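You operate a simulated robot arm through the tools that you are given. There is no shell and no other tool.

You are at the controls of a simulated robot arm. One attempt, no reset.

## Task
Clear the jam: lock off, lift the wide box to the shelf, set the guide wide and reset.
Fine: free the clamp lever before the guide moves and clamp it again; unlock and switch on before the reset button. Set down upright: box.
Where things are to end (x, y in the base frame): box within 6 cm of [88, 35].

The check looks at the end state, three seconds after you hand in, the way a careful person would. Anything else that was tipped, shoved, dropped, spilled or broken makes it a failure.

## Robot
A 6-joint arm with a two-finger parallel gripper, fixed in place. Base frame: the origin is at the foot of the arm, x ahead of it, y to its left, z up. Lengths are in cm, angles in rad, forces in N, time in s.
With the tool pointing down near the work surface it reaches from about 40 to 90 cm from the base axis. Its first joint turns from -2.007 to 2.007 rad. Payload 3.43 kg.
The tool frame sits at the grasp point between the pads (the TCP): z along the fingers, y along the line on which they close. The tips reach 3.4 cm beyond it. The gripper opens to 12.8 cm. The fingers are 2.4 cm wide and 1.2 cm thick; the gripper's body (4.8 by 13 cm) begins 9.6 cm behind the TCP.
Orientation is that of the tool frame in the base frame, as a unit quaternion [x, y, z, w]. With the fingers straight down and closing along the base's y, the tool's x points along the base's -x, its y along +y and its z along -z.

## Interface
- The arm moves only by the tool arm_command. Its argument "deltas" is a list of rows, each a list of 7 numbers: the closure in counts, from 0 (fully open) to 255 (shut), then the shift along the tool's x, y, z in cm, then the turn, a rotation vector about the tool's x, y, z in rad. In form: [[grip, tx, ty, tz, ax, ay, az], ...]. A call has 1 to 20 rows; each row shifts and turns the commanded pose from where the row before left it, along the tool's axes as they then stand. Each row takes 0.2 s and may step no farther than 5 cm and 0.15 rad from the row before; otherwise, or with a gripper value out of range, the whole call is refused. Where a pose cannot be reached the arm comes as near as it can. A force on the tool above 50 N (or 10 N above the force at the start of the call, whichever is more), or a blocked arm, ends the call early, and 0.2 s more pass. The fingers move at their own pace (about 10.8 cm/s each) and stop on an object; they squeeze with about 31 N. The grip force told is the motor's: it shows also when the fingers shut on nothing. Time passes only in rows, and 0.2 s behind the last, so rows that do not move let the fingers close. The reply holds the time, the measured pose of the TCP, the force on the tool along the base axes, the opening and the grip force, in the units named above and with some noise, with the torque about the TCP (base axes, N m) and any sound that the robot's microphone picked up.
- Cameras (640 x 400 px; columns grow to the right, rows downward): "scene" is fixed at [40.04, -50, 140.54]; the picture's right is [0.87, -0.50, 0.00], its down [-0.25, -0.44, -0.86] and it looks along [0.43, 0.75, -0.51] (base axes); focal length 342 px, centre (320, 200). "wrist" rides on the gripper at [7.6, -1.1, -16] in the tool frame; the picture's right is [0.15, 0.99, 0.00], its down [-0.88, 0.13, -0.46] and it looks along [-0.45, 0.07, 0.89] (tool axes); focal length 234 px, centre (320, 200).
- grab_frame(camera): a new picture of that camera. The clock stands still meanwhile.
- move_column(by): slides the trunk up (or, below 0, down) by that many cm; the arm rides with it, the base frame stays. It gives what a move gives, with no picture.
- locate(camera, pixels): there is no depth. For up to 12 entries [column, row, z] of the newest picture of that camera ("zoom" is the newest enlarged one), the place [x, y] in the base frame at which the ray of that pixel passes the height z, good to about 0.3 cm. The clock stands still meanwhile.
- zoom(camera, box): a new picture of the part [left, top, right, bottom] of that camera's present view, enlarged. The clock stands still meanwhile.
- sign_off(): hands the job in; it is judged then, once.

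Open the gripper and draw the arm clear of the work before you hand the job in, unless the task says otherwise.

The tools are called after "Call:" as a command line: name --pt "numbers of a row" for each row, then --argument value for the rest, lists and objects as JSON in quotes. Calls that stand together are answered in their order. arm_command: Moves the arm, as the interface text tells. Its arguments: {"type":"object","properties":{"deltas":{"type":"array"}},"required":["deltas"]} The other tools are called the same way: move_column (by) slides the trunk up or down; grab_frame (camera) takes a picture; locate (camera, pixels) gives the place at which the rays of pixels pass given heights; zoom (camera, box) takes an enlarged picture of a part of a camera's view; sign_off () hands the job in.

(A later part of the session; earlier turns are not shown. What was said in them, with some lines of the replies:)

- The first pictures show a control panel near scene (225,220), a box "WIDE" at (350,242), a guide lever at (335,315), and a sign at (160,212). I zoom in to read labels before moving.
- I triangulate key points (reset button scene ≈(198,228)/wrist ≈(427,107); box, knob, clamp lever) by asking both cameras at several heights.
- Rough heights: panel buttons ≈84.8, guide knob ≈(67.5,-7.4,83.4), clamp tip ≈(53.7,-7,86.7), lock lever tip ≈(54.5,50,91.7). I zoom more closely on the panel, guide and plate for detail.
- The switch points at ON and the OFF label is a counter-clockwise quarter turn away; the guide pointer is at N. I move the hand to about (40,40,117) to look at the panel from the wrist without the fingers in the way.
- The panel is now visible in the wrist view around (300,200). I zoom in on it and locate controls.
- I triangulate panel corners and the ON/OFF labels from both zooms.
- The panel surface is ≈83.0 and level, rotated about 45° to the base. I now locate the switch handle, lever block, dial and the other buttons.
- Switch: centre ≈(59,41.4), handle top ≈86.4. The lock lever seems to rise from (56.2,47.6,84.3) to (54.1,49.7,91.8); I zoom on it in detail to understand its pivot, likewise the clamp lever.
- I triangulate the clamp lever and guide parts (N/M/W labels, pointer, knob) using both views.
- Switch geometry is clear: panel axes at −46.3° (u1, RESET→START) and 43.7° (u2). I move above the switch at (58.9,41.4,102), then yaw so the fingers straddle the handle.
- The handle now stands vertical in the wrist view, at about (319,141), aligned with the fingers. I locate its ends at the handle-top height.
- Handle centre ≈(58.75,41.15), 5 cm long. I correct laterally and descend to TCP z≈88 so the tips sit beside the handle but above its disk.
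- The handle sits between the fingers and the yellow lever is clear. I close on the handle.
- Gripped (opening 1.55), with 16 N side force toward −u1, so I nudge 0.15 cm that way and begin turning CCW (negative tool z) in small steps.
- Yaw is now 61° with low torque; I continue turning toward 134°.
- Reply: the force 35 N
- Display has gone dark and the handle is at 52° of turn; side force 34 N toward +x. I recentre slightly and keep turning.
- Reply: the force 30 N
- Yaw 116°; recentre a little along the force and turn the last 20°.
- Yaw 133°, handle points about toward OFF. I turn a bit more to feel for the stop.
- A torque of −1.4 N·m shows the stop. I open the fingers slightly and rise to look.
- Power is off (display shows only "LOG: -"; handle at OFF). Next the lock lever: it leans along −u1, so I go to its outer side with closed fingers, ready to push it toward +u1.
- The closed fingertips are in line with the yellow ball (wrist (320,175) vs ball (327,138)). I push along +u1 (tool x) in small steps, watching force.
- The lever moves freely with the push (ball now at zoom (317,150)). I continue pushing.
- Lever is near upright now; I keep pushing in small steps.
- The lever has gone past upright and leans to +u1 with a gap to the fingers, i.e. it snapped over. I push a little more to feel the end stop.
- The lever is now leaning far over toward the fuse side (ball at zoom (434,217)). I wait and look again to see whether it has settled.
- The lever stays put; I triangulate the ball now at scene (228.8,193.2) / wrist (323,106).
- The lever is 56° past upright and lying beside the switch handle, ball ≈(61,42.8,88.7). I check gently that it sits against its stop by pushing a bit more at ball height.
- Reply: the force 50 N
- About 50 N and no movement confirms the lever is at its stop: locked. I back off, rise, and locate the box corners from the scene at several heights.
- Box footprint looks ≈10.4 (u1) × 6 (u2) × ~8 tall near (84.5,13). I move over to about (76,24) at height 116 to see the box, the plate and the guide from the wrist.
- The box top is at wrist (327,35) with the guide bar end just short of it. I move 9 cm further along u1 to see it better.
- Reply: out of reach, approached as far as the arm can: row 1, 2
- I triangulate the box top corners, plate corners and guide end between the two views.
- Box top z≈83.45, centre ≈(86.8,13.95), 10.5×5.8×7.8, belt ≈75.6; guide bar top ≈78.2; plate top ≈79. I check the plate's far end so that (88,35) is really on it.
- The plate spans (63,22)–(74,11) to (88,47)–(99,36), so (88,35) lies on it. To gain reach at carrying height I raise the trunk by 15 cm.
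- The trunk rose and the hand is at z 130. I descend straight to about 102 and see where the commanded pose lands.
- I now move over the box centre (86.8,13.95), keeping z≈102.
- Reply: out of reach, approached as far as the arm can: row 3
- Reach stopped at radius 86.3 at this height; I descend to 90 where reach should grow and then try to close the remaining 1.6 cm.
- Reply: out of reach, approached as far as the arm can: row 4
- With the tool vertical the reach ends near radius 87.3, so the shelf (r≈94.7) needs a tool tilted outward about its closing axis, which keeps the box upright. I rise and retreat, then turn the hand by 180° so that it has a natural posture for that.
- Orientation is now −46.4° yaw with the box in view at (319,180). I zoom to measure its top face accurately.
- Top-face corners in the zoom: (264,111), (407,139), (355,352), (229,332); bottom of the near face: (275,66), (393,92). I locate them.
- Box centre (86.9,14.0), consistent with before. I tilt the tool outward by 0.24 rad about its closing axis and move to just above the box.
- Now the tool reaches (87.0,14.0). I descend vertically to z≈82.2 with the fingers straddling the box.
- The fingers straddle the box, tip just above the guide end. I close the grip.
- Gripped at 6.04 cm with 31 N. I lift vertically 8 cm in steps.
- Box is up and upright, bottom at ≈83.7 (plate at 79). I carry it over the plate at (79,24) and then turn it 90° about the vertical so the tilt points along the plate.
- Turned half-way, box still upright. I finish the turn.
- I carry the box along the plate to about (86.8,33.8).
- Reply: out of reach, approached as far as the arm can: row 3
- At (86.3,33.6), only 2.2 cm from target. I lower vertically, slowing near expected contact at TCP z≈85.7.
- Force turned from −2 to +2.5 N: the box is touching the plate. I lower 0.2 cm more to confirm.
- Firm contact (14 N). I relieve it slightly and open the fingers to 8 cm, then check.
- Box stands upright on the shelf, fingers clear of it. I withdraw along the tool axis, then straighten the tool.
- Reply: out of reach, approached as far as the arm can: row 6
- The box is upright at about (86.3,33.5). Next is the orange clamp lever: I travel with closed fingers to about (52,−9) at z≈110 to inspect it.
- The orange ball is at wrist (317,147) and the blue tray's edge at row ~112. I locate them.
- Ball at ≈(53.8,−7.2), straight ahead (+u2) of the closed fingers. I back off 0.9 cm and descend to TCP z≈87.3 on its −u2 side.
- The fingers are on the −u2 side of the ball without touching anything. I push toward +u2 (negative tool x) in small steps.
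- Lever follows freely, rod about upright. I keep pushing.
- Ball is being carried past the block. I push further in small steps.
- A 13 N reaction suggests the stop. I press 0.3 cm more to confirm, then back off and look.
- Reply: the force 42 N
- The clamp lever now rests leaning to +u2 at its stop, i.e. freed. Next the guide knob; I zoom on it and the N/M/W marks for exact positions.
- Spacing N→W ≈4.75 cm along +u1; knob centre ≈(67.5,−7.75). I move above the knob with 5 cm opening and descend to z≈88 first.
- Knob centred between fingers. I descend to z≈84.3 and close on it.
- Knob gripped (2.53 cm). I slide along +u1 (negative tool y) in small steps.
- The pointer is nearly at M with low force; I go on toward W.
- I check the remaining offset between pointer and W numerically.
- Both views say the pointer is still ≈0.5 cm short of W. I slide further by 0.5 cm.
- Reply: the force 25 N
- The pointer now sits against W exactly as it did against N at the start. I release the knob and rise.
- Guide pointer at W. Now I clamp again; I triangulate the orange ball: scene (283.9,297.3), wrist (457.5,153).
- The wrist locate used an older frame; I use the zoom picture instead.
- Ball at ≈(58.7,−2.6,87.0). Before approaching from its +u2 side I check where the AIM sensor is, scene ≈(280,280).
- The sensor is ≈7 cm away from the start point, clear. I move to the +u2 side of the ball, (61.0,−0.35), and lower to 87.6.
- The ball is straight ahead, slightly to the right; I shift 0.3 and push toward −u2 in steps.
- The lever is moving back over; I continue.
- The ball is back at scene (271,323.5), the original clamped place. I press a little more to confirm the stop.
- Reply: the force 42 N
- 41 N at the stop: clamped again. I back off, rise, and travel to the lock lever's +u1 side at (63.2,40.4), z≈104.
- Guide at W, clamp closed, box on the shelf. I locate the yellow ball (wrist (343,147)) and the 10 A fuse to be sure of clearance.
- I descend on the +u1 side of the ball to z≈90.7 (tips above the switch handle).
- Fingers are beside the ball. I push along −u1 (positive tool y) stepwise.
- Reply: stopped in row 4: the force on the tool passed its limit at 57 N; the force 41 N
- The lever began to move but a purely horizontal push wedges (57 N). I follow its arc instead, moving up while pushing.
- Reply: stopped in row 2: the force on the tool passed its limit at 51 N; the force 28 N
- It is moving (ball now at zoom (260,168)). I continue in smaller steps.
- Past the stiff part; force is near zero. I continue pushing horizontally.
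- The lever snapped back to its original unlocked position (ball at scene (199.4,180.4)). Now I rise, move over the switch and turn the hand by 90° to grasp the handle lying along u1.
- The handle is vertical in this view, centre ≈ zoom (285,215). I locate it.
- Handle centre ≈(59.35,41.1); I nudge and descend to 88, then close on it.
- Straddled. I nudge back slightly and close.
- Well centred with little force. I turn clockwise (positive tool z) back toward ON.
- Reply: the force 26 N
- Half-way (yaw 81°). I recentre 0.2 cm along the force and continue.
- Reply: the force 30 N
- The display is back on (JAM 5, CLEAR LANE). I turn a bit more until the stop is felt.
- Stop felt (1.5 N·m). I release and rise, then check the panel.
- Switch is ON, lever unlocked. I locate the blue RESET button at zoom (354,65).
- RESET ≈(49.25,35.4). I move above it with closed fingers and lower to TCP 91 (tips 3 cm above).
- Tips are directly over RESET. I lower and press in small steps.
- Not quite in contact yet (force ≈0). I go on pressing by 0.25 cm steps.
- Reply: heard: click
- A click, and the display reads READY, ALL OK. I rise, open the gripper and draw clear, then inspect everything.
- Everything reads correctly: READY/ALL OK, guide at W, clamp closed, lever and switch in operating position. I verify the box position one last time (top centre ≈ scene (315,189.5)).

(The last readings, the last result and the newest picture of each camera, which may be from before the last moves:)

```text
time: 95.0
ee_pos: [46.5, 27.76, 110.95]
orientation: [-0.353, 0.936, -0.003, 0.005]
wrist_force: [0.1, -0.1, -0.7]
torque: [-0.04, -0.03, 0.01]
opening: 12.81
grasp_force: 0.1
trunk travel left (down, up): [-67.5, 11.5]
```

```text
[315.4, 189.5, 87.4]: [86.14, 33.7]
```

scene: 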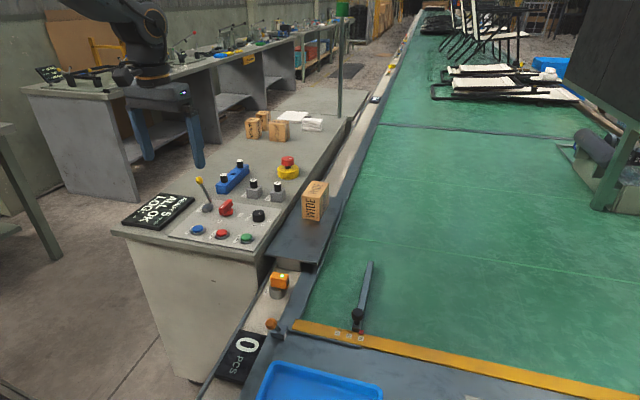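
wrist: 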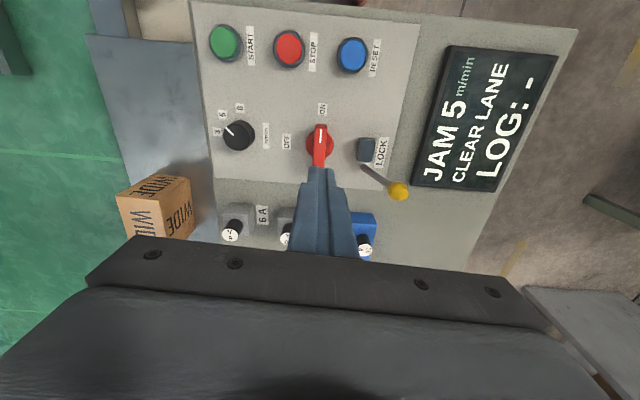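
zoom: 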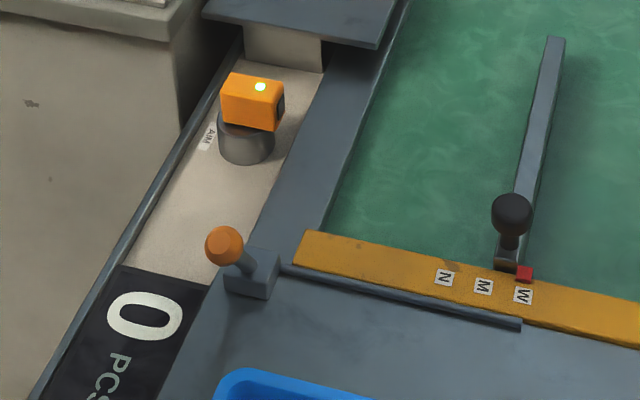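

The box stands upright at ≈(86.2,33.7), 2.3 cm from the target; the gripper is open and clear. I hand the job in.

Call:
sign_off

```text
The job is handed in.
```

The jam is cleared and the job is handed in. After the reset button clicked, the panel display read READY, ALL OK.

- **Lock off:** I turned the switch to OFF and threw the lock lever to its stop before touching the box.
- **Box:** It stands upright on the shelf at about (86.2, 33.7), roughly 2.2 cm from the target.
- **Guide:** I freed the clamp lever, slid the guide from N to W, then pushed the clamp lever back to its closed stop.
- **Restart:** I unlocked the lever, turned the switch back to ON, then pressed RESET.

The lock lever stuck when I pushed it back, and two pushes stopped at the 50 N force limit. I followed its arc instead and it went back to its unlocked position. In the last pictures nothing else looked moved or tipped. The gripper is open and clear of the work.
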